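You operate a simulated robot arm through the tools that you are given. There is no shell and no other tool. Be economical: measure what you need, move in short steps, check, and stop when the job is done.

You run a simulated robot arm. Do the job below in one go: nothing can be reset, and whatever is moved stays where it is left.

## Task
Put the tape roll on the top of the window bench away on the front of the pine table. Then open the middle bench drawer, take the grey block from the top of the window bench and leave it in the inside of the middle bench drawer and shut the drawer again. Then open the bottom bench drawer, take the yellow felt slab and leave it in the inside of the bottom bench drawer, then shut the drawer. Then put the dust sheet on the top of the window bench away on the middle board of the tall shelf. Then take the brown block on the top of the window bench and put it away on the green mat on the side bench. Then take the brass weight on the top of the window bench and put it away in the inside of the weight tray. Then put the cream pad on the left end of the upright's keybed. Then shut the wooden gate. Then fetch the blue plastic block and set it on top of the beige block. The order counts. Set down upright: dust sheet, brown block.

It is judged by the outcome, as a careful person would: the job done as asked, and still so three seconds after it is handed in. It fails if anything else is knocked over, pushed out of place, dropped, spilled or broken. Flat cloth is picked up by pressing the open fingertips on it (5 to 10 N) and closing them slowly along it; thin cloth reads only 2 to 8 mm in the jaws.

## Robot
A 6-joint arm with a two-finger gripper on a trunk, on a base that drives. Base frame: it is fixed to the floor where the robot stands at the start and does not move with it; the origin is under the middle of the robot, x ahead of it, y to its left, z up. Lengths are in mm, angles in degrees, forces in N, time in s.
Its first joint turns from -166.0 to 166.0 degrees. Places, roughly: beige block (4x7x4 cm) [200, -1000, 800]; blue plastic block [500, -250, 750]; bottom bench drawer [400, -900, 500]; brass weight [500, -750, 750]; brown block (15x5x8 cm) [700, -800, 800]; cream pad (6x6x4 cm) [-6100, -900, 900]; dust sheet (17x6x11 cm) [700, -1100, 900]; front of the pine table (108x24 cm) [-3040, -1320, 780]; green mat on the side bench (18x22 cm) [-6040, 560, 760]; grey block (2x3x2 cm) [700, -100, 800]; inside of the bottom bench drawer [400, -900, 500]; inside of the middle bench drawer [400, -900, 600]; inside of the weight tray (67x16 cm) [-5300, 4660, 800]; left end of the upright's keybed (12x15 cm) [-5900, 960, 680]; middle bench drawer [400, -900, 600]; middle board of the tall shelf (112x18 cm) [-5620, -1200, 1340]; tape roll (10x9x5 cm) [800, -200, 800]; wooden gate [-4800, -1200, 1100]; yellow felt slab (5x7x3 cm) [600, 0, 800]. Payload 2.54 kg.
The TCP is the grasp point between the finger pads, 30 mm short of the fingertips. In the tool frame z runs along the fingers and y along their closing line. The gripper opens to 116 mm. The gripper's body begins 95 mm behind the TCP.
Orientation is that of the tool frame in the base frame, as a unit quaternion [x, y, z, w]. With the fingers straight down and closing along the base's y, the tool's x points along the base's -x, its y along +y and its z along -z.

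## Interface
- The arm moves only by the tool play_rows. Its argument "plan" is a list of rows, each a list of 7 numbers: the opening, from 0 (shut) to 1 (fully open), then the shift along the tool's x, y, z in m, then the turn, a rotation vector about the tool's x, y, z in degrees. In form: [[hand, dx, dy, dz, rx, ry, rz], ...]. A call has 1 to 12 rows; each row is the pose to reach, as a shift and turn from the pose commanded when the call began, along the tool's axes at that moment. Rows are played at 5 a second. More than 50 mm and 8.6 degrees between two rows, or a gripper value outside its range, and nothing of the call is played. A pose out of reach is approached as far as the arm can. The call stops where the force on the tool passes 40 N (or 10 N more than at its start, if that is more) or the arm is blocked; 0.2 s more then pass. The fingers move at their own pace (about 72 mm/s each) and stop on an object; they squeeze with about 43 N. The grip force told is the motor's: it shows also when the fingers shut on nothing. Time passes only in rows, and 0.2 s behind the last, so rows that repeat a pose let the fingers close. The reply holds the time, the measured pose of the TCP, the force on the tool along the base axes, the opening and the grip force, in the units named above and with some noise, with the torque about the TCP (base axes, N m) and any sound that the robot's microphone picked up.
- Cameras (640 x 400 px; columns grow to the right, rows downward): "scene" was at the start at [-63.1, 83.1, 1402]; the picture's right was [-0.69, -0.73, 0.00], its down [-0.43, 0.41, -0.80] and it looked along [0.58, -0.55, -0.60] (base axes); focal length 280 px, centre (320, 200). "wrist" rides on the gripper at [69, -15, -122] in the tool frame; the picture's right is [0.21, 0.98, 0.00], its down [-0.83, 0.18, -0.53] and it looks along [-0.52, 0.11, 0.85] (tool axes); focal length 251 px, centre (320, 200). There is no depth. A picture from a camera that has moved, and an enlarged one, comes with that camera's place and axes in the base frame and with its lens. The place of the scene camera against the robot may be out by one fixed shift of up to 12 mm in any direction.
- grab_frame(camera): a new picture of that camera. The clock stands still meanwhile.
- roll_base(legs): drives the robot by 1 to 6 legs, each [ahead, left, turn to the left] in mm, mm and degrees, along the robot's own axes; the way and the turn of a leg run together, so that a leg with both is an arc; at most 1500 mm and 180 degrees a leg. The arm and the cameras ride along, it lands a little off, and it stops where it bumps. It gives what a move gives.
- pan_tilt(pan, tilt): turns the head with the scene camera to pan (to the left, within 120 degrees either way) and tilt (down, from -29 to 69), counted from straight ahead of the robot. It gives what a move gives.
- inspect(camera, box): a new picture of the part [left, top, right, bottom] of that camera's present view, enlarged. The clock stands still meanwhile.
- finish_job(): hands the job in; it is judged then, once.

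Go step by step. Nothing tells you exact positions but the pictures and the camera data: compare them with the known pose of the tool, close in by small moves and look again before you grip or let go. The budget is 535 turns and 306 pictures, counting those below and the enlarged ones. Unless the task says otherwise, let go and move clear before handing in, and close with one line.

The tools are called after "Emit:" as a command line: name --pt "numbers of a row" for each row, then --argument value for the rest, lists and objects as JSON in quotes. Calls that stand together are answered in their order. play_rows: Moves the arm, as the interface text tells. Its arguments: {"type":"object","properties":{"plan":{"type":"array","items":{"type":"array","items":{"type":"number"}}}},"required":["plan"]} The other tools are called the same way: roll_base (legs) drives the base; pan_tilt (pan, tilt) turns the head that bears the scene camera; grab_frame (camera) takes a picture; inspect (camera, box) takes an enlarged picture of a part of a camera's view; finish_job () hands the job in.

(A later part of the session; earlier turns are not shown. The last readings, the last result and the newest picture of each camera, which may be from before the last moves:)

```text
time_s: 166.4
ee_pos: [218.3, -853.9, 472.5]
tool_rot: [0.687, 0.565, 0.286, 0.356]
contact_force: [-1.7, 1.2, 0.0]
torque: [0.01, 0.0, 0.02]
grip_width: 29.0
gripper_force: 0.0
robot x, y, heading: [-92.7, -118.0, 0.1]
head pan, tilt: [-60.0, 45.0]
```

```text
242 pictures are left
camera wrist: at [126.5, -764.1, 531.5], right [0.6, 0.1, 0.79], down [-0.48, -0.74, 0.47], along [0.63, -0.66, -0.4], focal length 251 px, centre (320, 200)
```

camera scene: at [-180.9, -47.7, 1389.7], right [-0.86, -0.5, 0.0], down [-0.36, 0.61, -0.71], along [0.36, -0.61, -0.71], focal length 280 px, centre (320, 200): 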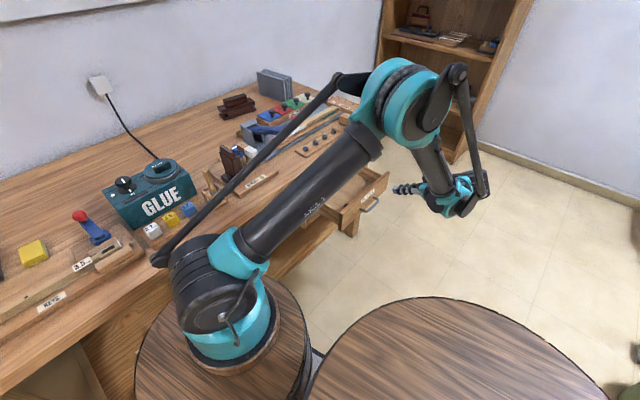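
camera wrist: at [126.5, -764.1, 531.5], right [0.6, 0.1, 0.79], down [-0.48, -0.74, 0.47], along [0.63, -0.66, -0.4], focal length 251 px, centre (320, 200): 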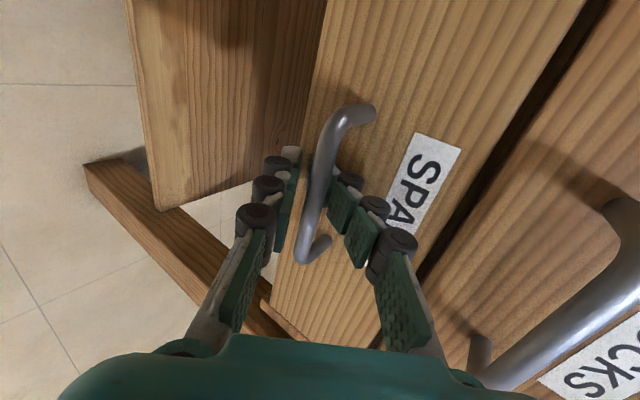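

Bar between the fingers; close and pull.

Emit:
play_rows --pt "0 0 0 0 0 0 0" --pt "0 0 0 0 0 0 0" --pt "0 0 0 0 0 0 0" --pt "0 0 -0.0086 -0.0123 0 0 0" --pt "0 0 -0.02 -0.0287 0 0 0" --pt "0 0 -0.0344 -0.0491 0 0 0"

Emit:
grab_frame --camera "wrist"

```text
time_s: 167.2
ee_pos: [215.9, -855.0, 471.3]
tool_rot: [0.689, 0.566, 0.283, 0.354]
contact_force: [-2.0, -1.4, -8.0]
torque: [-0.23, -0.04, -0.08]
grip_width: 7.9
gripper_force: 34.4
robot x, y, heading: [-96.3, -120.2, 0.1]
head pan, tilt: [-60.0, 45.0]
stopped in row 3: the force on the tool passed its limit at 42 N (the readings are from after the stop); the commanded pose is now the measured one
```

```text
241 pictures are left
camera wrist: at [124.3, -763.8, 529.9], right [0.61, 0.1, 0.79], down [-0.48, -0.74, 0.47], along [0.63, -0.66, -0.4], focal length 251 px, centre (320, 200)
```

wrist: 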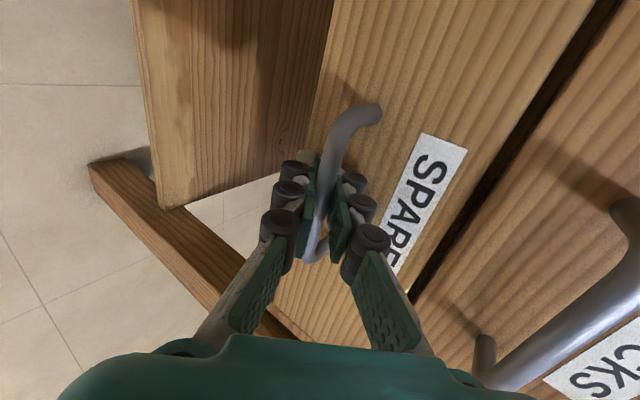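

Gripped. Pull 195 mm.

Emit:
play_rows --pt "0 0 -0.0086 -0.0123 0 0 0" --pt "0 0 -0.0229 -0.0328 0 0 0" --pt "0 0 -0.0373 -0.0532 0 0 0" --pt "0 0 -0.0516 -0.0737 0 0 0" --pt "0 0 -0.066 -0.0942 0 0 0" --pt "0 0 -0.0803 -0.1147 0 0 0" --pt "0 0 -0.0947 -0.1351 0 0 0" --pt "0 0 -0.109 -0.1556 0 0 0"

Emit:
grab_frame --camera "scene"

```text
time_s: 169.0
ee_pos: [30.6, -815.6, 476.1]
tool_rot: [0.689, 0.566, 0.284, 0.353]
contact_force: [-0.3, -4.6, -37.9]
torque: [-0.21, -0.15, -0.04]
grip_width: 8.6
gripper_force: 35.1
robot x, y, heading: [-97.0, -119.6, 0.2]
head pan, tilt: [-60.0, 45.0]
```

```text
240 pictures are left
camera scene: at [-181.1, -48.8, 1389.8], right [-0.87, -0.5, 0.0], down [-0.35, 0.61, -0.71], along [0.35, -0.61, -0.71], focal length 280 px, centre (320, 200)
```

scene: 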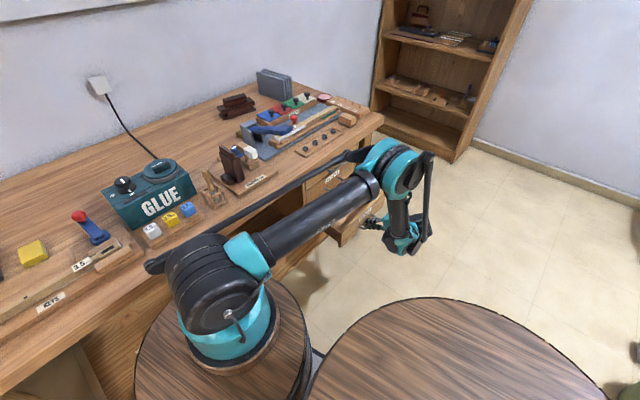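

Open ~190 mm. Release, back off and raise.

Emit:
play_rows --pt "0.15 0 0 0 0 0 0" --pt "0.3 0 0 0 0 0 0" --pt "0.3 0 0 -0.025 0 0 0" --pt "0.3 0 0 -0.06 0 0 0" --pt "0.3 0 0.01 -0.1 0 0 0" --pt "0.3 0 0.045 -0.125 0 0 0" --pt "0.3 0 0.08 -0.15 0 0 0" --pt "0.3 0 0.115 -0.175 0 0 0" --pt "0.3 0 0.15 -0.2 0 0 0" --pt "0.3 0 0.185 -0.225 0 0 0"

Emit:
grab_frame --camera "wrist"

```text
time_s: 171.2
ee_pos: [-41.8, -797.6, 757.7]
tool_rot: [0.688, 0.565, 0.283, 0.355]
contact_force: [0.1, -0.2, 0.3]
torque: [0.03, 0.01, 0.03]
grip_width: 35.1
gripper_force: 0.0
robot x, y, heading: [-96.1, -121.1, 0.1]
head pan, tilt: [-60.0, 45.0]
```

```text
239 pictures are left
camera wrist: at [-133.9, -707.2, 816.3], right [0.61, 0.1, 0.79], down [-0.48, -0.74, 0.47], along [0.63, -0.66, -0.4], focal length 251 px, centre (320, 200)
```

wrist: 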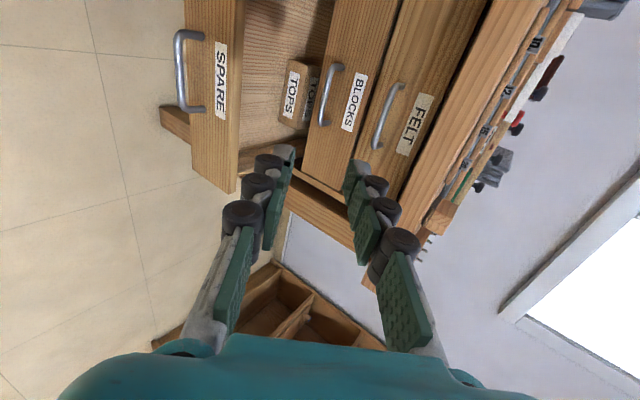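

Now raise and point the tool down again.

Emit:
play_rows --pt "0.5 0 0.0205 -0.0143 4.6 0 0" --pt "0.5 0 0.041 -0.0287 9.2 0 0" --pt "0.5 0 0.0615 -0.043 13.8 0 0" --pt "0.5 0 0.082 -0.0574 18.4 0 0" --pt "0.5 0 0.1024 -0.0717 23 0 0" --pt "0.5 0 0.123 -0.086 27.5 0 0" --pt "0.5 0 0.1434 -0.1 32 0 0" --pt "0.5 0 0.164 -0.115 36.7 0 0" --pt "0.5 0 0.184 -0.129 41.3 0 0" --pt "0.5 0 0.205 -0.143 46 0 0" --pt "0.5 0 0.225 -0.158 50.5 0 0" --pt "1 0 0.246 -0.172 55 0 0"

Emit:
grab_frame --camera "wrist"

```text
time_s: 173.8
ee_pos: [-35.1, -795.8, 1056.9]
tool_rot: [0.776, 0.631, -0.009, -0.004]
contact_force: [-0.4, -0.3, -0.3]
torque: [0.05, 0.0, 0.03]
grip_width: 108.3
gripper_force: 0.0
robot x, y, heading: [-93.1, -116.7, 0.1]
head pan, tilt: [-60.0, 45.0]
```

```text
238 pictures are left
camera wrist: at [-34.4, -724.0, 1177.8], right [1.0, 0.01, -0.02], down [0.02, -0.84, 0.54], along [-0.01, -0.54, -0.84], focal length 251 px, centre (320, 200)
```

wrist: 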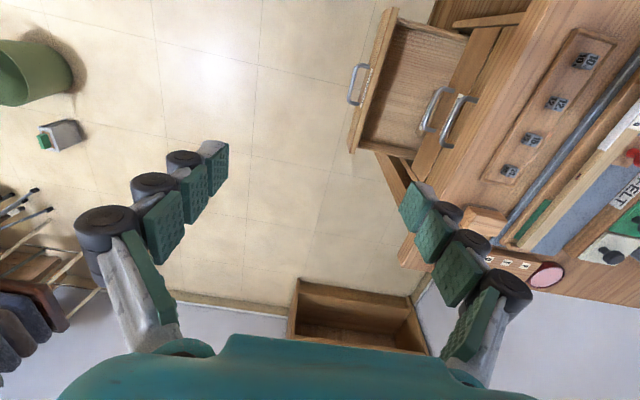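

Emit:
play_rows --pt "1 0.0237 0.0327 0 0 0 -7.5" --pt "1 0.0473 0.0653 0 0 0 -15" --pt "1 0.071 0.098 0 0 0 -22.5" --pt "1 0.0947 0.1307 0 0 0 -30" --pt "1 0.118 0.163 0 0 0 -37.5" --pt "1 0.142 0.196 0 0 0 -45" --pt "1 0.1657 0.2287 0 0 0 -52.5" --pt "1 0.189 0.261 0 0 0 -60" --pt "1 0.213 0.294 0 0 0 -67.5" --pt "1 0.2367 0.3267 0 0 0 -75" --pt "1 0.26 0.359 0 0 0 -82.5" --pt "1 0.284 0.392 0 0 0 -90"

```text
time_s: 176.4
ee_pos: [405.6, -596.5, 1047.2]
tool_rot: [0.1, 0.995, -0.005, -0.009]
contact_force: [0.0, 0.2, 0.5]
torque: [-0.01, -0.03, 0.07]
grip_width: 115.9
gripper_force: 0.0
robot x, y, heading: [-94.3, -125.5, 0.1]
head pan, tilt: [-60.0, 45.0]
```

Emit:
play_rows --pt "1 -0.0085 0.047 0 0 0 0" --pt "1 -0.017 0.094 0 0 0 0" --pt "1 -0.0255 0.141 0 0 0 0" --pt "1 -0.034 0.188 0 0 0 0" --pt "1 -0.0425 0.235 0 0 0 0" --pt "1 -0.051 0.282 0 0 0 0" --pt "1 -0.06 0.329 0 0 0 0" --pt "1 -0.068 0.376 0 0 0 0" --pt "1 -0.077 0.423 0 0 0 0" --pt "1 -0.085 0.47 0.005 0 0 0" --pt "1 -0.095 0.517 0.01 0 0 0" --pt "1 -0.1 0.56 0.03 0 0 0"

Emit:
grab_frame --camera "wrist"

```text
time_s: 179.0
ee_pos: [614.8, -67.3, 1011.0]
tool_rot: [0.102, 0.995, -0.004, -0.009]
contact_force: [-0.1, -0.7, 0.2]
torque: [0.01, -0.05, -0.01]
grip_width: 116.3
gripper_force: 0.1
robot x, y, heading: [-94.6, -118.7, -0.1]
head pan, tilt: [-60.0, 45.0]
```

```text
237 pictures are left
camera wrist: at [546.0, -68.1, 1134.0], right [-0.01, 1.0, -0.01], down [0.86, 0.01, 0.52], along [0.52, 0.0, -0.86], focal length 251 px, centre (320, 200)
```

wrist: 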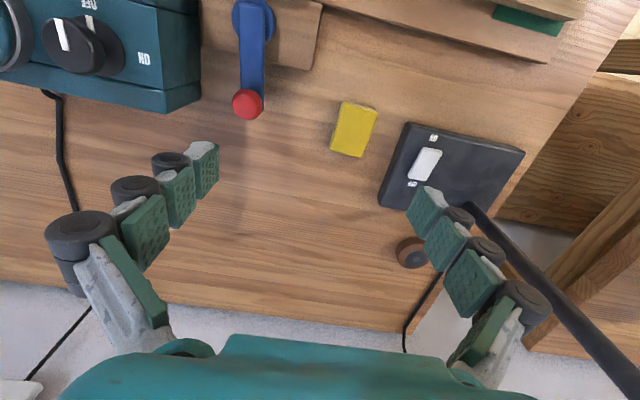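

Slab at about (631, -29). Move above with a 72 mm opening, staying clear of the magnifier base.

Emit:
play_rows --pt "0.62 -0.004 0.02 0.02 0 0 0" --pt "0.62 -0.008 0.04 0.05 0 0 0" --pt "0.62 -0.008 0.04 0.085 0 0 0" --pt "0.62 -0.008 0.04 0.115 0 0 0"

Emit:
grab_frame --camera "wrist"

```text
time_s: 180.0
ee_pos: [628.7, -32.5, 894.6]
tool_rot: [0.1, 0.995, -0.004, -0.009]
contact_force: [0.6, 0.6, -0.2]
torque: [-0.01, -0.01, 0.0]
grip_width: 72.0
gripper_force: 0.1
robot x, y, heading: [-96.8, -118.0, 0.1]
head pan, tilt: [-60.0, 45.0]
```

```text
236 pictures are left
camera wrist: at [559.8, -33.1, 1017.6], right [-0.02, 1.0, -0.01], down [0.86, 0.02, 0.52], along [0.52, 0.0, -0.86], focal length 251 px, centre (320, 200)
```

wrist: 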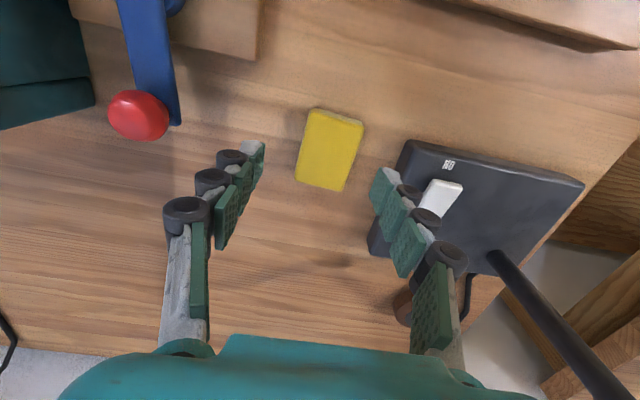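

Emit:
play_rows --pt "0.62 -0.001 0.006 0.025 0 0 0" --pt "0.62 -0.001 0.006 0.045 0 0 0" --pt "0.62 -0.001 0.006 0.058 0 0 0" --pt "0.4 -0.001 0.006 0.06 0 0 0" --pt "0.2 -0.001 0.006 0.06 0 0 0" --pt "0 -0.001 0.006 0.06 0 0 0" --pt "0 -0.001 0.006 0.06 0 0 0"

Emit:
grab_frame --camera "wrist"

```text
time_s: 181.6
ee_pos: [630.2, -25.8, 835.6]
tool_rot: [0.1, 0.995, -0.005, -0.009]
contact_force: [-0.4, 0.3, 1.3]
torque: [0.0, 0.03, 0.03]
grip_width: 44.3
gripper_force: 42.7
robot x, y, heading: [-91.3, -121.2, 0.1]
head pan, tilt: [-60.0, 45.0]
```

```text
235 pictures are left
camera wrist: at [560.9, -27.1, 957.9], right [-0.02, 1.0, -0.01], down [0.86, 0.02, 0.52], along [0.52, 0.0, -0.86], focal length 251 px, centre (320, 200)
```

wrist: 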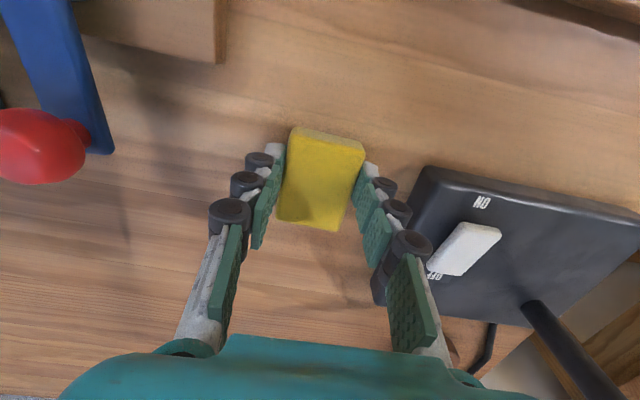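

Gripped (44 mm). Lift and carry to the bottom drawer.

Emit:
play_rows --pt "0 0 0 -0.045 0 0 0" --pt "0 0 0 -0.09 0 0 0" --pt "0 0 0 -0.135 0 0 0" --pt "0 0 0 -0.18 0 0 0" --pt "0 0 0 -0.225 0 0 0" --pt "0 0.008 -0.046 -0.225 0 0 0" --pt "0 0.016 -0.092 -0.225 0 0 0" --pt "0 0.024 -0.138 -0.225 0 0 0" --pt "0 0.033 -0.184 -0.225 0 0 0" --pt "0 0.041 -0.23 -0.225 0 0 0" --pt "0 0.049 -0.277 -0.225 0 0 0" --pt "0 0.057 -0.323 -0.225 0 0 0"

Emit:
play_rows --pt "0 0.008 -0.047 0 0 0 0" --pt "0 0.017 -0.094 0 0 0 0" --pt "0 0.025 -0.141 0 0 0 0" --pt "0 0.033 -0.188 0 0 0 0" --pt "0 0.041 -0.235 0 0 0 0" --pt "0 0.05 -0.28 0 0 0 0" --pt "0 0.082 -0.312 0 0 0 0" --pt "0 0.115 -0.344 0 0 0 0" --pt "0 0.148 -0.376 0 0 0 0" --pt "0 0.181 -0.408 0 0 0 0" --pt "0 0.214 -0.44 0 0 0 0" --pt "0 0.247 -0.472 0 0 0 0"

Emit:
play_rows --pt "0 0.022 -0.02 0.03 0 0 0" --pt "0 0.045 -0.041 0.05 0 0 0" --pt "0 0.045 -0.041 0.095 0 0 0" --pt "0 0.045 -0.041 0.14 0 0 0" --pt "0 0.045 -0.041 0.185 0 0 0"

Emit:
grab_frame --camera "wrist"

```text
time_s: 184.2
ee_pos: [510.7, -331.4, 1063.2]
tool_rot: [0.1, 0.995, -0.004, -0.01]
contact_force: [-0.1, 0.1, 0.0]
torque: [-0.04, 0.0, 0.01]
grip_width: 43.9
gripper_force: 42.7
robot x, y, heading: [-95.2, -122.5, 0.1]
head pan, tilt: [-60.0, 45.0]
```

```text
time_s: 186.8
ee_pos: [175.6, -741.9, 1072.1]
tool_rot: [0.1, 0.995, -0.004, -0.009]
contact_force: [0.7, 0.6, 0.1]
torque: [-0.01, 0.05, 0.01]
grip_width: 43.9
gripper_force: 43.0
robot x, y, heading: [-95.0, -119.3, 0.4]
head pan, tilt: [-60.0, 45.0]
```

```text
time_s: 188.0
ee_pos: [119.5, -774.6, 888.2]
tool_rot: [0.1, 0.995, -0.004, -0.009]
contact_force: [-0.5, 0.4, -0.5]
torque: [-0.05, 0.0, 0.01]
grip_width: 44.2
gripper_force: 42.9
robot x, y, heading: [-90.5, -123.5, 0.0]
head pan, tilt: [-60.0, 45.0]
```

```text
234 pictures are left
camera wrist: at [51.5, -775.1, 1011.4], right [-0.02, 1.0, -0.01], down [0.86, 0.02, 0.52], along [0.52, 0.0, -0.86], focal length 251 px, centre (320, 200)
```

wrist: 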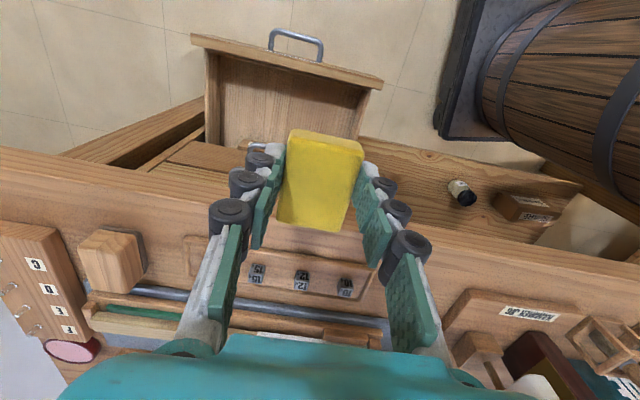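

Slab is over the drawer. Shift 12 mm toward the bench for clearance from the front panel and lower.

Emit:
play_rows --pt "0 -0.014 -0.008 0.03 0 0 0" --pt "0 -0.014 -0.008 0.075 0 0 0" --pt "0 -0.014 -0.008 0.12 0 0 0" --pt "0 -0.014 -0.008 0.165 0 0 0" --pt "0 -0.014 -0.008 0.21 0 0 0" --pt "0 -0.014 -0.008 0.255 0 0 0" --pt "0 -0.014 -0.008 0.295 0 0 0"

Emit:
grab_frame --camera "wrist"

Emit:
inspect --camera "scene" --box '[280, 80, 440, 250]'

```text
time_s: 189.6
ee_pos: [127.3, -786.3, 595.1]
tool_rot: [0.102, 0.995, -0.005, -0.01]
contact_force: [-0.8, -0.9, -0.7]
torque: [-0.03, 0.0, -0.03]
grip_width: 44.3
gripper_force: 43.1
robot x, y, heading: [-94.8, -120.0, 0.2]
head pan, tilt: [-60.0, 45.0]
```

```text
233 pictures are left
camera wrist: at [59.2, -786.6, 716.9], right [-0.01, 1.0, -0.01], down [0.86, 0.02, 0.52], along [0.52, 0.0, -0.86], focal length 251 px, centre (320, 200)
```

wrist: 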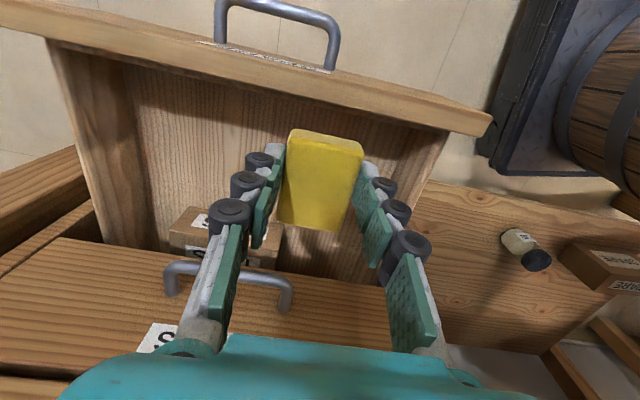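

```text
2.35 times, centred on (360, 165) of scene
camera zoom: at [-181.3, -47.4, 1389.7], right [-0.87, -0.5, 0.0], down [-0.35, 0.61, -0.71], along [0.35, -0.61, -0.71], focal length 658 px, centre (226, 282)
```

zoom: 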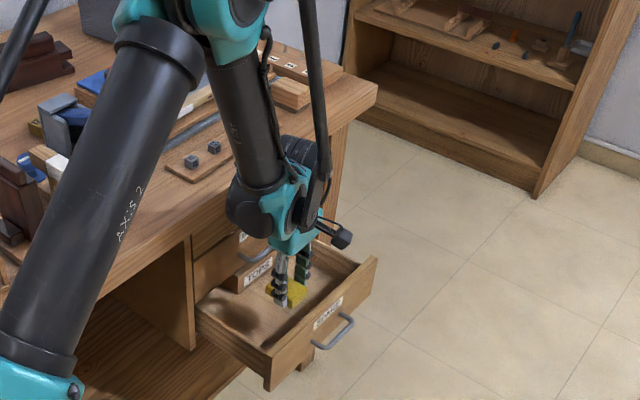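

Emit:
play_rows --pt "0 0 0 0.04 0 0 0" --pt "0 0 0 0.075 0 0 0" --pt "0 0 0 0.095 0 0 0" --pt "0 0 0 0.101 0 0 0" --pt "0 0 0 0.106 0 0 0" --pt "0 0 0 0.111 0 0 0" --pt "0 0 0 0.116 0 0 0" --pt "0 0 0 0.121 0 0 0"

Emit:
grab_frame --camera "wrist"

```text
time_s: 190.9
ee_pos: [125.9, -788.9, 488.6]
tool_rot: [0.101, 0.995, -0.006, -0.009]
contact_force: [-0.4, 1.3, 21.7]
torque: [0.05, -0.03, -0.04]
grip_width: 44.3
gripper_force: 42.9
robot x, y, heading: [-94.6, -120.1, 0.1]
head pan, tilt: [-60.0, 45.0]
stopped in row 6: the force on the tool passed its limit at 46 N (the readings are from after the stop); the commanded pose is now the measured one
```

```text
231 pictures are left
camera wrist: at [56.7, -787.8, 612.2], right [-0.01, 1.0, -0.01], down [0.86, 0.02, 0.52], along [0.52, 0.0, -0.86], focal length 251 px, centre (320, 200)
```

wrist: 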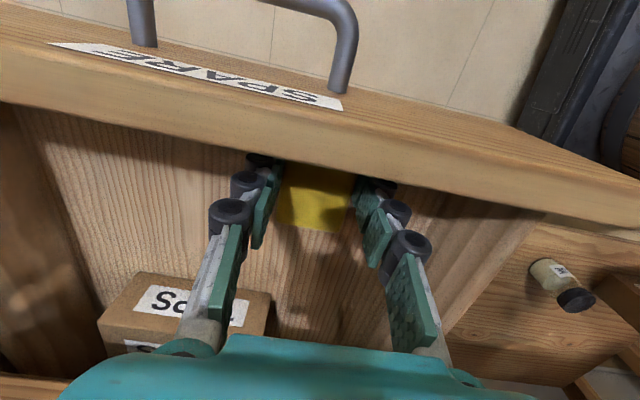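

On the drawer floor. Release and rise.

Emit:
play_rows --pt "0 0 0 -0.001 0 0 0" --pt "0.6 0 0 -0.001 0 0 0" --pt "0.6 0 0 -0.002 0 0 0" --pt "0.6 0 0 -0.04 0 0 0" --pt "0.6 0 0 -0.085 0 0 0" --pt "0.6 0 0 -0.13 0 0 0" --pt "0.6 0 0 -0.175 0 0 0" --pt "0.3 0 0 -0.22 0 0 0" --pt "0 0 0 -0.265 0 0 0"

Emit:
grab_frame --camera "wrist"

```text
time_s: 192.9
ee_pos: [131.5, -783.6, 753.3]
tool_rot: [0.099, 0.995, -0.003, -0.009]
contact_force: [-0.1, 0.0, -0.3]
torque: [0.04, 0.01, 0.01]
grip_width: 0.0
gripper_force: 7.1
robot x, y, heading: [-96.8, -119.7, -0.0]
head pan, tilt: [-60.0, 45.0]
```

```text
230 pictures are left
camera wrist: at [62.8, -783.6, 876.4], right [-0.02, 1.0, -0.01], down [0.86, 0.02, 0.52], along [0.52, 0.0, -0.86], focal length 251 px, centre (320, 200)
```

wrist: 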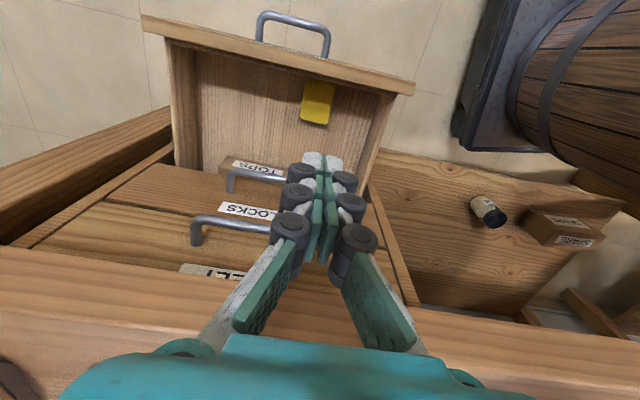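

Slab is in. Same procedure to shut: pitch the tool and move in front of the panel.

Emit:
play_rows --pt "0 0.02 -0.007 -0.04 0 0 0" --pt "0 0.04 -0.015 -0.08 0 -5 0" --pt "0 0.06 -0.022 -0.08 0 -12 0" --pt "0 0.08 -0.029 -0.08 0 -19 0" --pt "0 0.1 -0.036 -0.08 0 -26 0" --pt "0 0.12 -0.044 -0.06 0 -33 0" --pt "0 0.14 -0.05 -0.03 0 -40 0" --pt "0 0.16 -0.058 0 0 -47 0" --pt "0 0.18 -0.058 0.03 0 -55 0"

Emit:
grab_frame --camera "wrist"

```text
time_s: 194.9
ee_pos: [-56.5, -805.8, 728.3]
tool_rot: [0.087, 0.886, -0.051, 0.452]
contact_force: [0.7, 0.7, -0.6]
torque: [0.0, 0.01, 0.0]
grip_width: 0.0
gripper_force: 28.3
robot x, y, heading: [-95.2, -122.8, 0.2]
head pan, tilt: [-60.0, 45.0]
```

```text
229 pictures are left
camera wrist: at [-196.5, -792.5, 743.1], right [0.07, 0.98, -0.18], down [0.09, 0.18, 0.98], along [0.99, -0.09, -0.07], focal length 251 px, centre (320, 200)
```

wrist: 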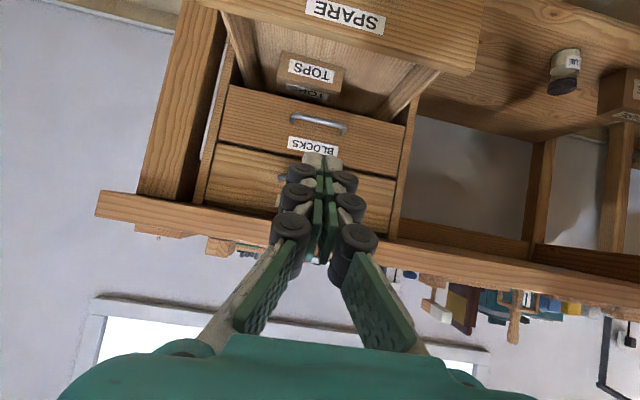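

Emit:
play_rows --pt "0 0.028 0.001 0.033 0 0 0" --pt "0 0.056 0.003 0.066 0 0 0" --pt "0 0.084 0.004 0.1 0 0 0" --pt "0 0.112 0.005 0.133 0 0 0" --pt "0 0.14 0.006 0.166 0 0 0"

Emit:
grab_frame --camera "wrist"

```text
time_s: 196.1
ee_pos: [-5.2, -814.9, 516.9]
tool_rot: [0.087, 0.887, -0.051, 0.45]
contact_force: [0.6, -0.2, -1.0]
torque: [0.01, -0.02, 0.0]
grip_width: 0.1
gripper_force: 28.4
robot x, y, heading: [-97.2, -120.9, 0.2]
head pan, tilt: [-60.0, 45.0]
```

```text
228 pictures are left
camera wrist: at [-144.8, -800.9, 532.4], right [0.07, 0.98, -0.18], down [0.09, 0.18, 0.98], along [0.99, -0.09, -0.08], focal length 251 px, centre (320, 200)
```

wrist: 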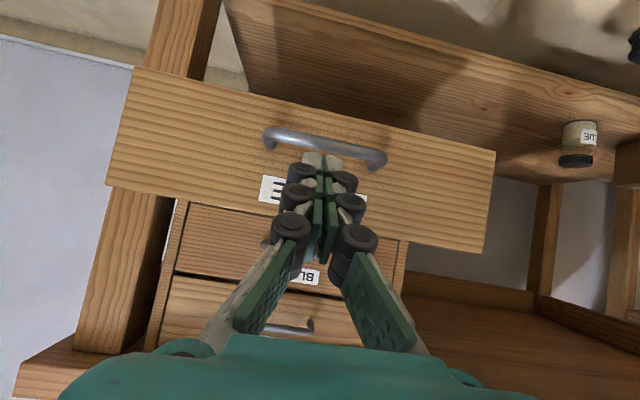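

Raise 12 mm to clear the handle bar, then push along the drawer axis.

Emit:
play_rows --pt "0 -0.0115 0 -0.008 0 0 0" --pt "0 -0.023 0 0.0084 0 0 0" --pt "0 -0.0344 0 0.0248 0 0 0" --pt "0 -0.046 0 0.041 0 0 0" --pt "0 -0.0574 0 0.0575 0 0 0"

Emit:
grab_frame --camera "wrist"

```text
time_s: 197.3
ee_pos: [71.6, -830.4, 530.3]
tool_rot: [0.087, 0.886, -0.051, 0.452]
contact_force: [-0.5, -0.8, -0.3]
torque: [-0.01, 0.02, 0.0]
grip_width: 0.0
gripper_force: 28.5
robot x, y, heading: [-95.0, -121.0, 0.2]
head pan, tilt: [-60.0, 45.0]
```

```text
227 pictures are left
camera wrist: at [-68.2, -816.9, 545.1], right [0.07, 0.98, -0.18], down [0.09, 0.18, 0.98], along [0.99, -0.09, -0.08], focal length 251 px, centre (320, 200)
```

wrist: 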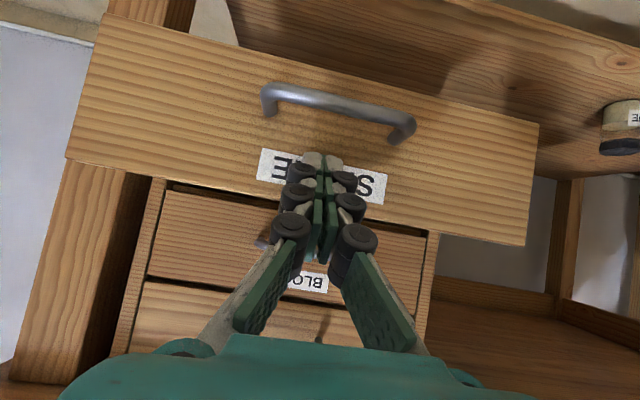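

Emit:
play_rows --pt "0 -0.0115 0 0.0164 0 0 0" --pt "0 -0.023 0 0.0328 0 0 0" --pt "0 -0.0344 0 0.049 0 0 0" --pt "0 -0.046 0 0.0655 0 0 0" --pt "0 -0.0574 0 0.082 0 0 0" --pt "0 -0.066 0 0.0942 0 0 0" --pt "0 -0.0746 0 0.1065 0 0 0" --pt "0 -0.0803 0 0.1147 0 0 0" --pt "0 -0.086 0 0.1229 0 0 0" --pt "0 -0.092 0 0.131 0 0 0"

Emit:
grab_frame --camera "wrist"

```text
time_s: 199.3
ee_pos: [208.9, -858.5, 525.7]
tool_rot: [0.089, 0.887, -0.051, 0.45]
contact_force: [-6.9, 3.1, 1.9]
torque: [0.02, 0.01, 0.09]
grip_width: 5.9
gripper_force: 28.8
robot x, y, heading: [-94.7, -122.7, 0.1]
head pan, tilt: [-60.0, 45.0]
stopped in row 9: the force on the tool passed its limit at 57 N (the readings are from after the stop); the commanded pose is now the measured one
```

```text
226 pictures are left
camera wrist: at [69.9, -844.1, 541.9], right [0.07, 0.98, -0.18], down [0.09, 0.18, 0.98], along [0.99, -0.09, -0.08], focal length 251 px, centre (320, 200)
```

wrist: 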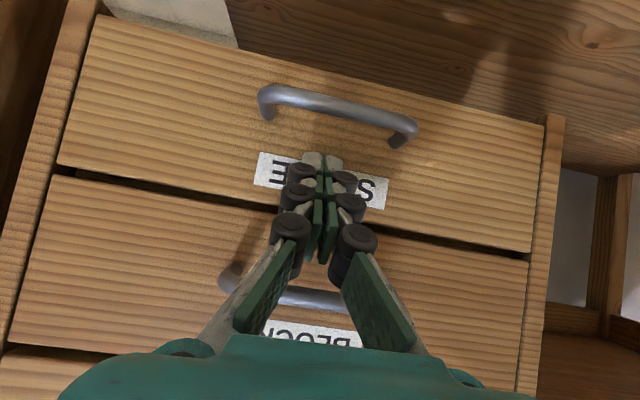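

Both drawers are shut. Next the dust sheet. First I back off, raise and straighten the tool.

Emit:
play_rows --pt "0 0.023 0 -0.0328 0 0 0" --pt "0 0.046 0 -0.0656 0 0 0" --pt "0 0.069 0 -0.098 0 0 0" --pt "0 0.092 0 -0.131 0 0 0" --pt "0 0.115 0 -0.164 0 0 0" --pt "0 0.082 0 -0.187 0 0 0" --pt "0 0.045 0 -0.213 0 0 0" --pt "0 0.008 0 -0.239 0 0 0" --pt "0 -0.029 0 -0.265 0 7 0" --pt "0 -0.066 0 -0.29 0 14 0" --pt "0 -0.103 0 -0.316 0 21 0" --pt "0 -0.14 0 -0.342 0 28 0"

Emit:
grab_frame --camera "wrist"

```text
time_s: 201.9
ee_pos: [18.5, -815.9, 842.3]
tool_rot: [0.099, 0.97, -0.028, 0.22]
contact_force: [-0.1, -0.6, -1.1]
torque: [0.01, 0.0, 0.02]
grip_width: 0.0
gripper_force: 29.1
robot x, y, heading: [-95.1, -118.2, 0.1]
head pan, tilt: [-60.0, 45.0]
```

```text
225 pictures are left
camera wrist: at [-96.9, -806.4, 921.6], right [0.01, 0.99, -0.1], down [0.54, 0.08, 0.84], along [0.84, -0.06, -0.54], focal length 251 px, centre (320, 200)
```

wrist: 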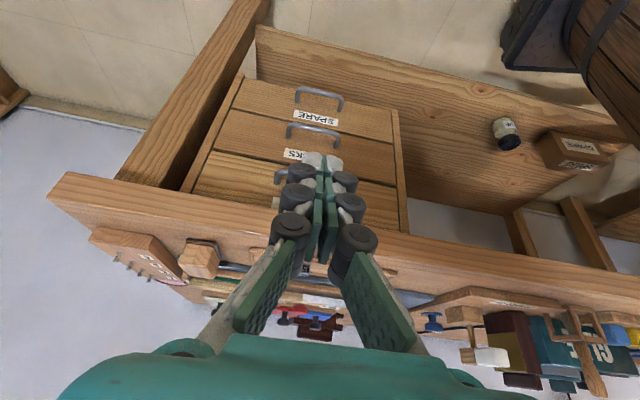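

Emit:
play_rows --pt "0.2 -0.018 0 -0.036 0 6 0" --pt "0.4 -0.036 0 -0.071 0 12 0" --pt "0.6 -0.055 0 -0.107 0 18 0" --pt "0.8 -0.073 0 -0.143 0 24 0" --pt "1 -0.091 0 -0.178 0 25.6 0"

Emit:
roll_base --legs '[[-200, 0, 0], [0, -650, 0]]'

Emit:
pan_tilt --pan -10 --tilt 35

Emit:
grab_frame --camera "scene"

```text
time_s: 203.1
ee_pos: [29.1, -815.8, 1041.0]
tool_rot: [0.102, 0.995, -0.005, 0.001]
contact_force: [-0.6, 0.7, 0.3]
torque: [0.03, 0.01, 0.01]
grip_width: 115.8
gripper_force: 0.1
robot x, y, heading: [-95.3, -118.0, 0.2]
head pan, tilt: [-60.0, 45.0]
```

```text
time_s: 207.9
ee_pos: [-167.5, -1468.7, 1041.3]
tool_rot: [0.099, 0.995, -0.006, 0.001]
contact_force: [0.1, -0.7, 0.6]
torque: [0.0, 0.0, 0.02]
grip_width: 116.0
gripper_force: 0.1
robot x, y, heading: [-298.0, -778.3, 0.6]
head pan, tilt: [-60.0, 45.0]
```

```text
time_s: 209.1
ee_pos: [-168.3, -1468.0, 1040.8]
tool_rot: [0.098, 0.995, -0.005, 0.001]
contact_force: [-0.1, -0.7, 0.8]
torque: [0.04, -0.01, 0.03]
grip_width: 116.2
gripper_force: 0.0
robot x, y, heading: [-299.8, -770.9, 0.6]
head pan, tilt: [-10.0, 35.0]
```

```text
224 pictures are left
camera scene: at [-338.5, -644.9, 1404.5], right [-0.17, -0.99, 0.0], down [-0.57, 0.1, -0.82], along [0.81, -0.14, -0.57], focal length 280 px, centre (320, 200)
```

scene: 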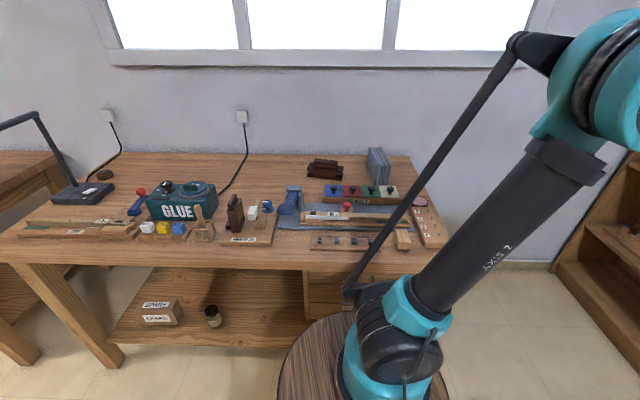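

Emit:
inspect --camera "scene" --box '[280, 130, 460, 260]'

```text
3.08 times, centred on (370, 195) of scene
camera zoom: at [-338.5, -644.9, 1404.5], right [-0.17, -0.99, 0.0], down [-0.57, 0.1, -0.82], along [0.81, -0.14, -0.57], focal length 861 px, centre (166, 215)
```

zoom: 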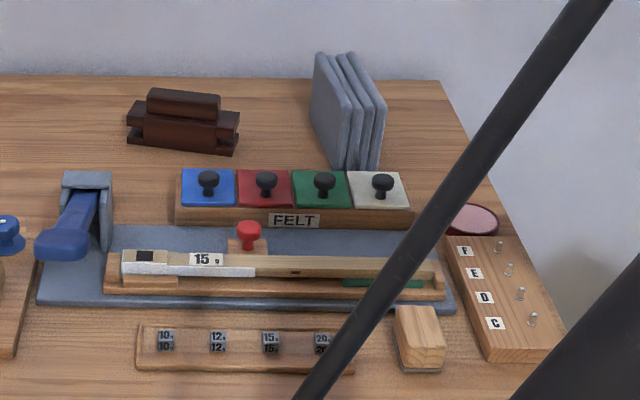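

The dust sheet is four standing plates, 6 cm thick along the bench direction. Swing the arm over toward it.

Emit:
play_rows --pt "1 -0.035 0.03 -0.005 0 0 0" --pt "1 -0.07 0.06 -0.01 0 0 0" --pt "1 -0.105 0.09 -0.015 0 0 0" --pt "1 -0.14 0.12 -0.02 0 0 0" --pt "1 -0.175 0.15 -0.025 0 0 0" --pt "1 -0.21 0.18 -0.03 0 0 0" --pt "1 -0.245 0.21 -0.035 0 0 0" --pt "1 -0.28 0.24 -0.04 0 0 0" --pt "1 -0.315 0.27 -0.045 0 0 0" --pt "1 -0.35 0.3 -0.045 0 0 0"

Emit:
play_rows --pt "1 -0.035 0.03 0 0 0 0" --pt "1 -0.07 0.06 0 0 0 0" --pt "1 -0.105 0.09 0 0 0 0" --pt "1 -0.14 0.12 0 0 0 0" --pt "1 -0.175 0.15 0 0 0 0" --pt "1 -0.21 0.18 0 0 0 0" --pt "1 -0.245 0.21 0 0 0 0" --pt "1 -0.28 0.24 0 0 0 0"

Emit:
grab_frame --camera "wrist"

```text
time_s: 211.3
ee_pos: [233.2, -1241.5, 1084.4]
tool_rot: [0.098, 0.995, -0.005, 0.001]
contact_force: [-0.6, -0.3, 0.6]
torque: [-0.02, -0.01, 0.02]
grip_width: 116.1
gripper_force: 0.2
robot x, y, heading: [-300.8, -770.9, 0.6]
head pan, tilt: [-10.0, 35.0]
```

```text
time_s: 213.1
ee_pos: [554.8, -1061.9, 1087.3]
tool_rot: [0.099, 0.995, -0.006, 0.001]
contact_force: [0.3, -0.1, 0.0]
torque: [0.04, -0.05, -0.01]
grip_width: 115.8
gripper_force: 0.0
robot x, y, heading: [-296.9, -773.2, 0.4]
head pan, tilt: [-10.0, 35.0]
```

```text
222 pictures are left
camera wrist: at [483.1, -1061.7, 1208.0], right [-0.02, 1.0, -0.01], down [0.84, 0.02, 0.54], along [0.54, 0.0, -0.84], focal length 251 px, centre (320, 200)
```

wrist: 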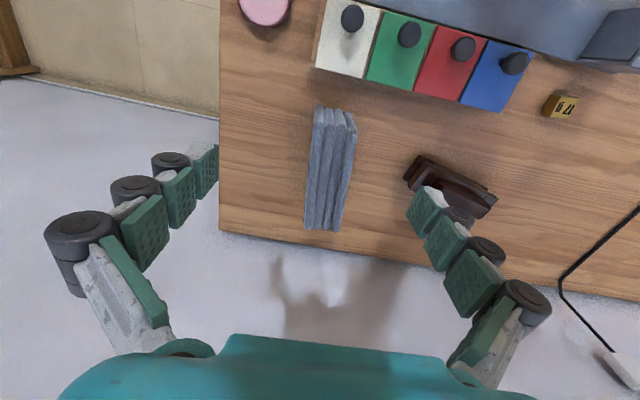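

The sheet's top centre is ≈ (643, -1050, 908), lying along about -4° from x. Also a brass-coloured weight is nearby. Align over the sheet.

Emit:
play_rows --pt "1 -0.03 0.01 0.02 0 0 -2" --pt "1 -0.06 0.02 0.05 0 0 -5" --pt "1 -0.084 0.029 0.09 0 0 -7" --pt "1 -0.084 0.029 0.13 0 0 -7"

Emit:
grab_frame --camera "wrist"

```text
time_s: 214.1
ee_pos: [643.3, -1052.1, 955.5]
tool_rot: [0.038, 0.999, -0.005, 0.002]
contact_force: [-0.4, 0.4, 0.3]
torque: [0.04, -0.02, 0.0]
grip_width: 115.9
gripper_force: 0.0
robot x, y, heading: [-299.8, -773.6, 0.7]
head pan, tilt: [-10.0, 35.0]
```

```text
221 pictures are left
camera wrist: at [572.9, -1059.3, 1076.6], right [-0.14, 0.99, -0.01], down [0.84, 0.12, 0.53], along [0.53, 0.07, -0.85], focal length 251 px, centre (320, 200)
```

wrist: 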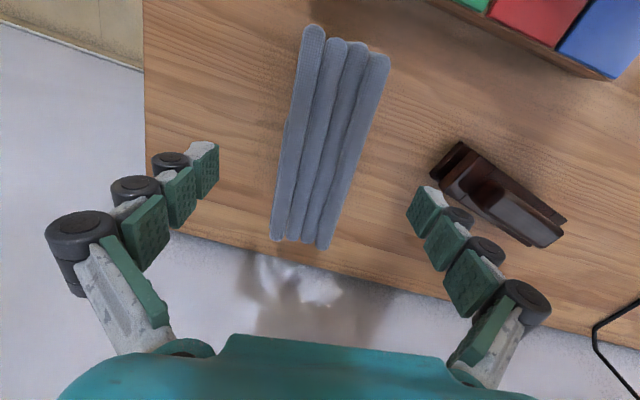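

Aligned and centred at (648, -1051). Descend and close.

Emit:
play_rows --pt "1 -0.005 0 0.03 0 0 0" --pt "1 -0.005 0 0.06 0 0 0" --pt "1 -0.005 0 0.085 0 0 0" --pt "0.7 -0.005 0 0.085 0 0 0" --pt "0.4 -0.005 0 0.085 0 0 0" --pt "0.2 -0.005 0 0.085 0 0 0" --pt "0.2 -0.005 0 0.085 0 0 0"

Emit:
grab_frame --camera "wrist"

```text
time_s: 215.7
ee_pos: [649.0, -1052.3, 868.2]
tool_rot: [0.038, 0.999, -0.005, 0.002]
contact_force: [1.0, 2.8, 3.8]
torque: [0.28, 0.11, -0.21]
grip_width: 57.3
gripper_force: 43.2
robot x, y, heading: [-296.8, -773.8, 0.4]
head pan, tilt: [-10.0, 35.0]
```

```text
220 pictures are left
camera wrist: at [578.0, -1059.8, 989.4], right [-0.14, 0.99, -0.01], down [0.84, 0.12, 0.53], along [0.53, 0.07, -0.85], focal length 251 px, centre (320, 200)
```

wrist: 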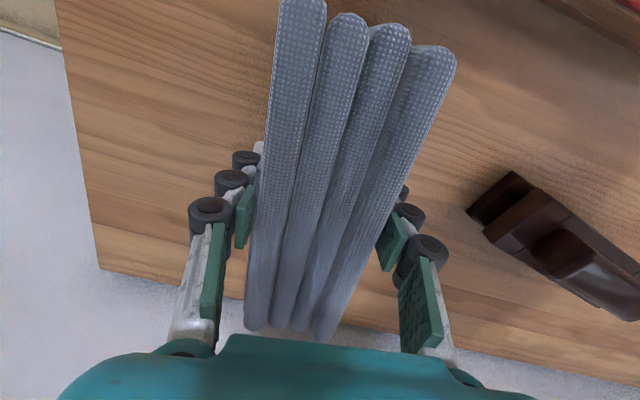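

Gripped (57 mm). Lift straight up, then draw the arm in.

Emit:
play_rows --pt "0.2 0 0 -0.03 0 0 0" --pt "0.2 0 0 -0.07 0 0 0" --pt "0.2 0 0 -0.115 0 0 0" --pt "0.2 0 0 -0.16 0 0 0" --pt "0.2 0 0 -0.205 0 0 0" --pt "0.2 0 0 -0.25 0 0 0"

Emit:
grab_frame --camera "scene"

Emit:
grab_frame --camera "wrist"

```text
time_s: 217.1
ee_pos: [649.0, -1048.7, 1117.7]
tool_rot: [0.038, 0.999, -0.005, 0.0]
contact_force: [0.7, -0.4, -3.9]
torque: [0.0, 0.09, 0.0]
grip_width: 57.6
gripper_force: 42.6
robot x, y, heading: [-294.3, -771.9, 0.5]
head pan, tilt: [-10.0, 35.0]
```

```text
219 pictures are left
camera scene: at [-338.2, -644.9, 1404.5], right [-0.17, -0.99, 0.0], down [-0.57, 0.1, -0.82], along [0.81, -0.14, -0.57], focal length 280 px, centre (320, 200)
```

scene: 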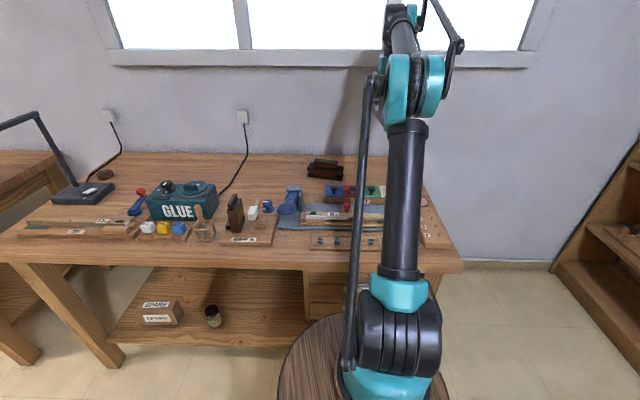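

```text
218 pictures are left
camera wrist: at [578.4, -1057.3, 1239.6], right [-0.14, 0.99, -0.01], down [0.84, 0.12, 0.53], along [0.53, 0.07, -0.85], focal length 251 px, centre (320, 200)
```

wrist: 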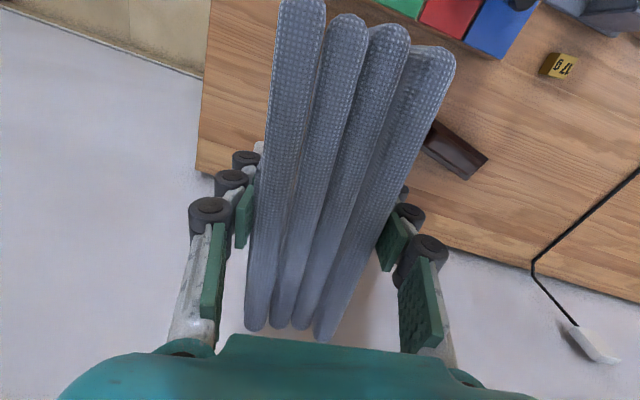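

Held well. Retract the arm and drive out along the clear lane toward the far end.

Emit:
play_rows --pt "0.2 0.038 0.025 0 0 0 0" --pt "0.2 0.076 0.05 0 0 0 0" --pt "0.2 0.114 0.076 0 0 0 0" --pt "0.2 0.152 0.101 0 0 0 0" --pt "0.2 0.19 0.126 0 0 0 0" --pt "0.2 0.228 0.152 0 0 0 0" --pt "0.2 0.266 0.177 0 0 0 0" --pt "0.2 0.304 0.202 0 0 0 0" --pt "0.2 0.337 0.227 0 0 0 0"

Emit:
roll_base --legs '[[-100, 0, 0], [0, 1350, 0], [0, 0, -90], [0, 0, -91], [1500, 0, 0], [1200, 0, 0]]'

Emit:
pan_tilt --pan 0 --tilt 15

Emit:
grab_frame --camera "scene"

```text
time_s: 219.1
ee_pos: [329.9, -797.9, 1114.6]
tool_rot: [0.037, 0.999, -0.005, 0.001]
contact_force: [0.4, -0.3, -2.8]
torque: [0.02, 0.08, 0.0]
grip_width: 57.1
gripper_force: 43.1
robot x, y, heading: [-294.8, -775.3, 0.4]
head pan, tilt: [-10.0, 35.0]
```

```text
time_s: 247.1
ee_pos: [-3747.1, 669.9, 1113.6]
tool_rot: [0.998, -0.057, 0.0, -0.005]
contact_force: [0.1, 0.0, -3.2]
torque: [0.02, -0.02, 0.03]
grip_width: 57.1
gripper_force: 43.4
robot x, y, heading: [-3122.7, 621.4, 178.3]
head pan, tilt: [-10.0, 35.0]
```

```text
time_s: 247.9
ee_pos: [-3746.9, 670.2, 1113.0]
tool_rot: [0.998, -0.057, 0.0, -0.005]
contact_force: [-0.3, 0.3, -2.7]
torque: [-0.02, 0.01, 0.0]
grip_width: 57.1
gripper_force: 43.0
robot x, y, heading: [-3119.0, 619.8, 178.2]
head pan, tilt: [0.0, 15.0]
```

```text
217 pictures are left
camera scene: at [-3105.4, 464.1, 1436.4], right [0.03, 1.0, 0.0], down [0.26, -0.01, -0.97], along [-0.97, 0.03, -0.26], focal length 280 px, centre (320, 200)
```

scene: 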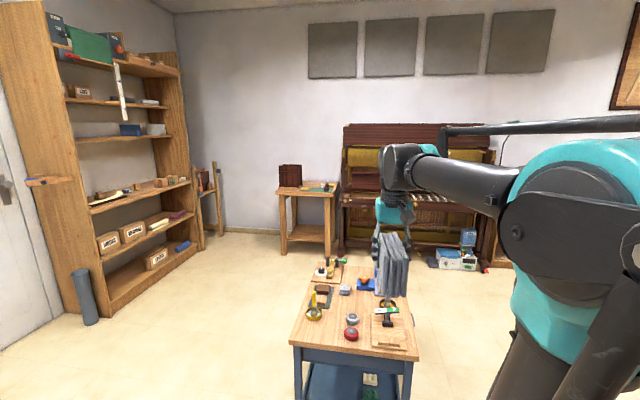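

A blue cart is right ahead; the tall shelf is on the left. I'll zoom in on the shelf to judge the middle board.

Emit:
inspect --camera "scene" --box '[0, 20, 230, 330]'

Emit:
inspect --camera "scene" --box '[250, 130, 400, 280]'

```text
1.29 times, centred on (115, 175) of scene
camera zoom: at [-3105.4, 464.1, 1436.4], right [0.03, 1.0, 0.0], down [0.26, -0.01, -0.97], along [-0.97, 0.03, -0.26], focal length 361 px, centre (584, 232)
```

zoom: 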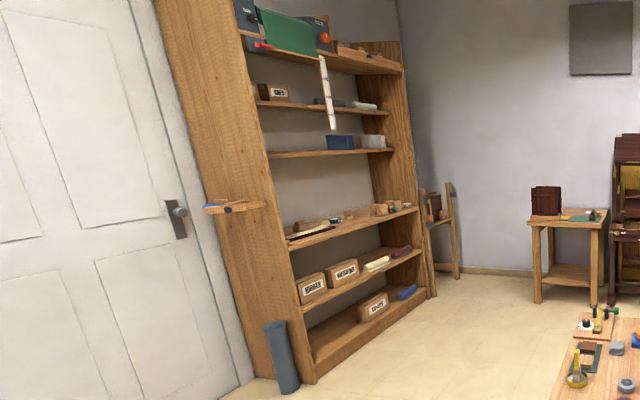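

```text
2.67 times, centred on (325, 205) of scene
camera zoom: at [-3105.4, 464.1, 1436.4], right [0.03, 1.0, 0.0], down [0.26, -0.01, -0.97], along [-0.97, 0.03, -0.26], focal length 746 px, centre (307, 187)
```

zoom: 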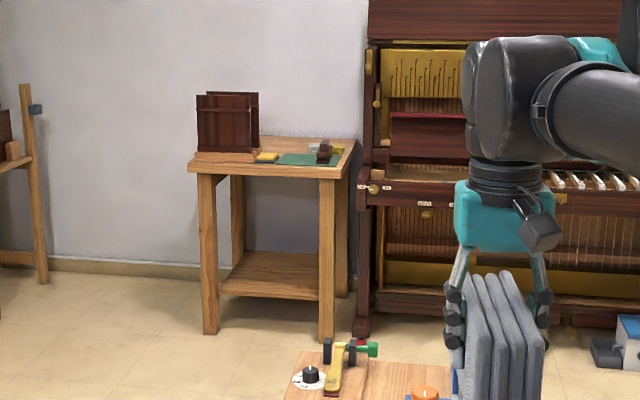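

I need to stand the sheet with a horizontal grip because of the low gap above the board, so I'll need a regrasp on the side bench. First drive around the cart via y≈-150.

Emit:
roll_base --legs '[[0, 770, 1.8], [1450, 0, 0]]'

Emit:
pan_tilt --pan 0 --tilt 25

Emit:
grab_frame --camera "scene"

Emit:
pan_tilt --pan 55 --tilt 10

Emit:
grab_frame --camera "scene"

```text
time_s: 258.9
ee_pos: [-5229.5, -138.5, 1115.0]
tool_rot: [0.999, -0.035, -0.001, -0.005]
contact_force: [0.3, 0.1, -2.8]
torque: [-0.01, -0.05, -0.01]
grip_width: 57.2
gripper_force: 43.5
robot x, y, heading: [-4604.0, -162.9, -179.2]
head pan, tilt: [0.0, 15.0]
```

```text
time_s: 259.6
ee_pos: [-5231.6, -137.5, 1115.5]
tool_rot: [0.999, -0.035, 0.0, -0.005]
contact_force: [-0.4, -0.2, -3.2]
torque: [-0.02, -0.02, 0.0]
grip_width: 57.0
gripper_force: 43.2
robot x, y, heading: [-4600.8, -161.2, -179.2]
head pan, tilt: [0.0, 25.0]
```

```text
214 pictures are left
camera scene: at [-4578.9, -316.2, 1420.3], right [-0.01, 1.0, 0.0], down [0.42, 0.01, -0.91], along [-0.91, -0.01, -0.42], focal length 280 px, centre (320, 200)
```

scene: 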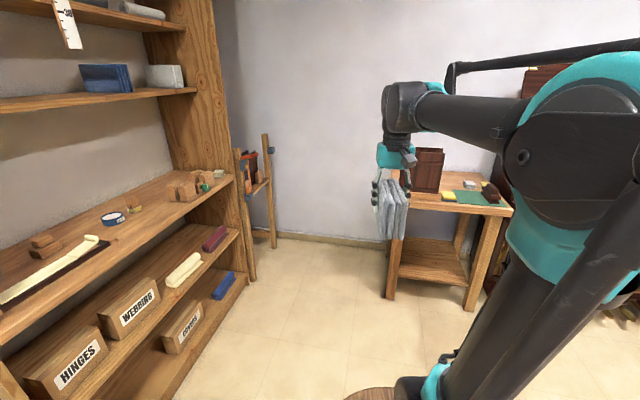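

```text
time_s: 260.9
ee_pos: [-5229.7, -137.9, 1114.3]
tool_rot: [0.999, -0.035, 0.0, -0.005]
contact_force: [-0.3, -0.4, -3.5]
torque: [0.03, -0.03, 0.05]
grip_width: 56.9
gripper_force: 43.3
robot x, y, heading: [-4604.6, -159.8, -179.1]
head pan, tilt: [55.0, 10.0]
```

```text
213 pictures are left
camera scene: at [-4539.1, -391.8, 1444.6], right [-0.83, 0.56, 0.0], down [0.1, 0.14, -0.98], along [-0.55, -0.81, -0.17], focal length 280 px, centre (320, 200)
```

scene: 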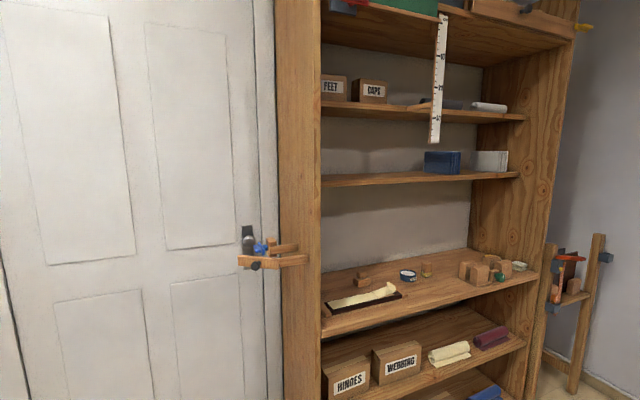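

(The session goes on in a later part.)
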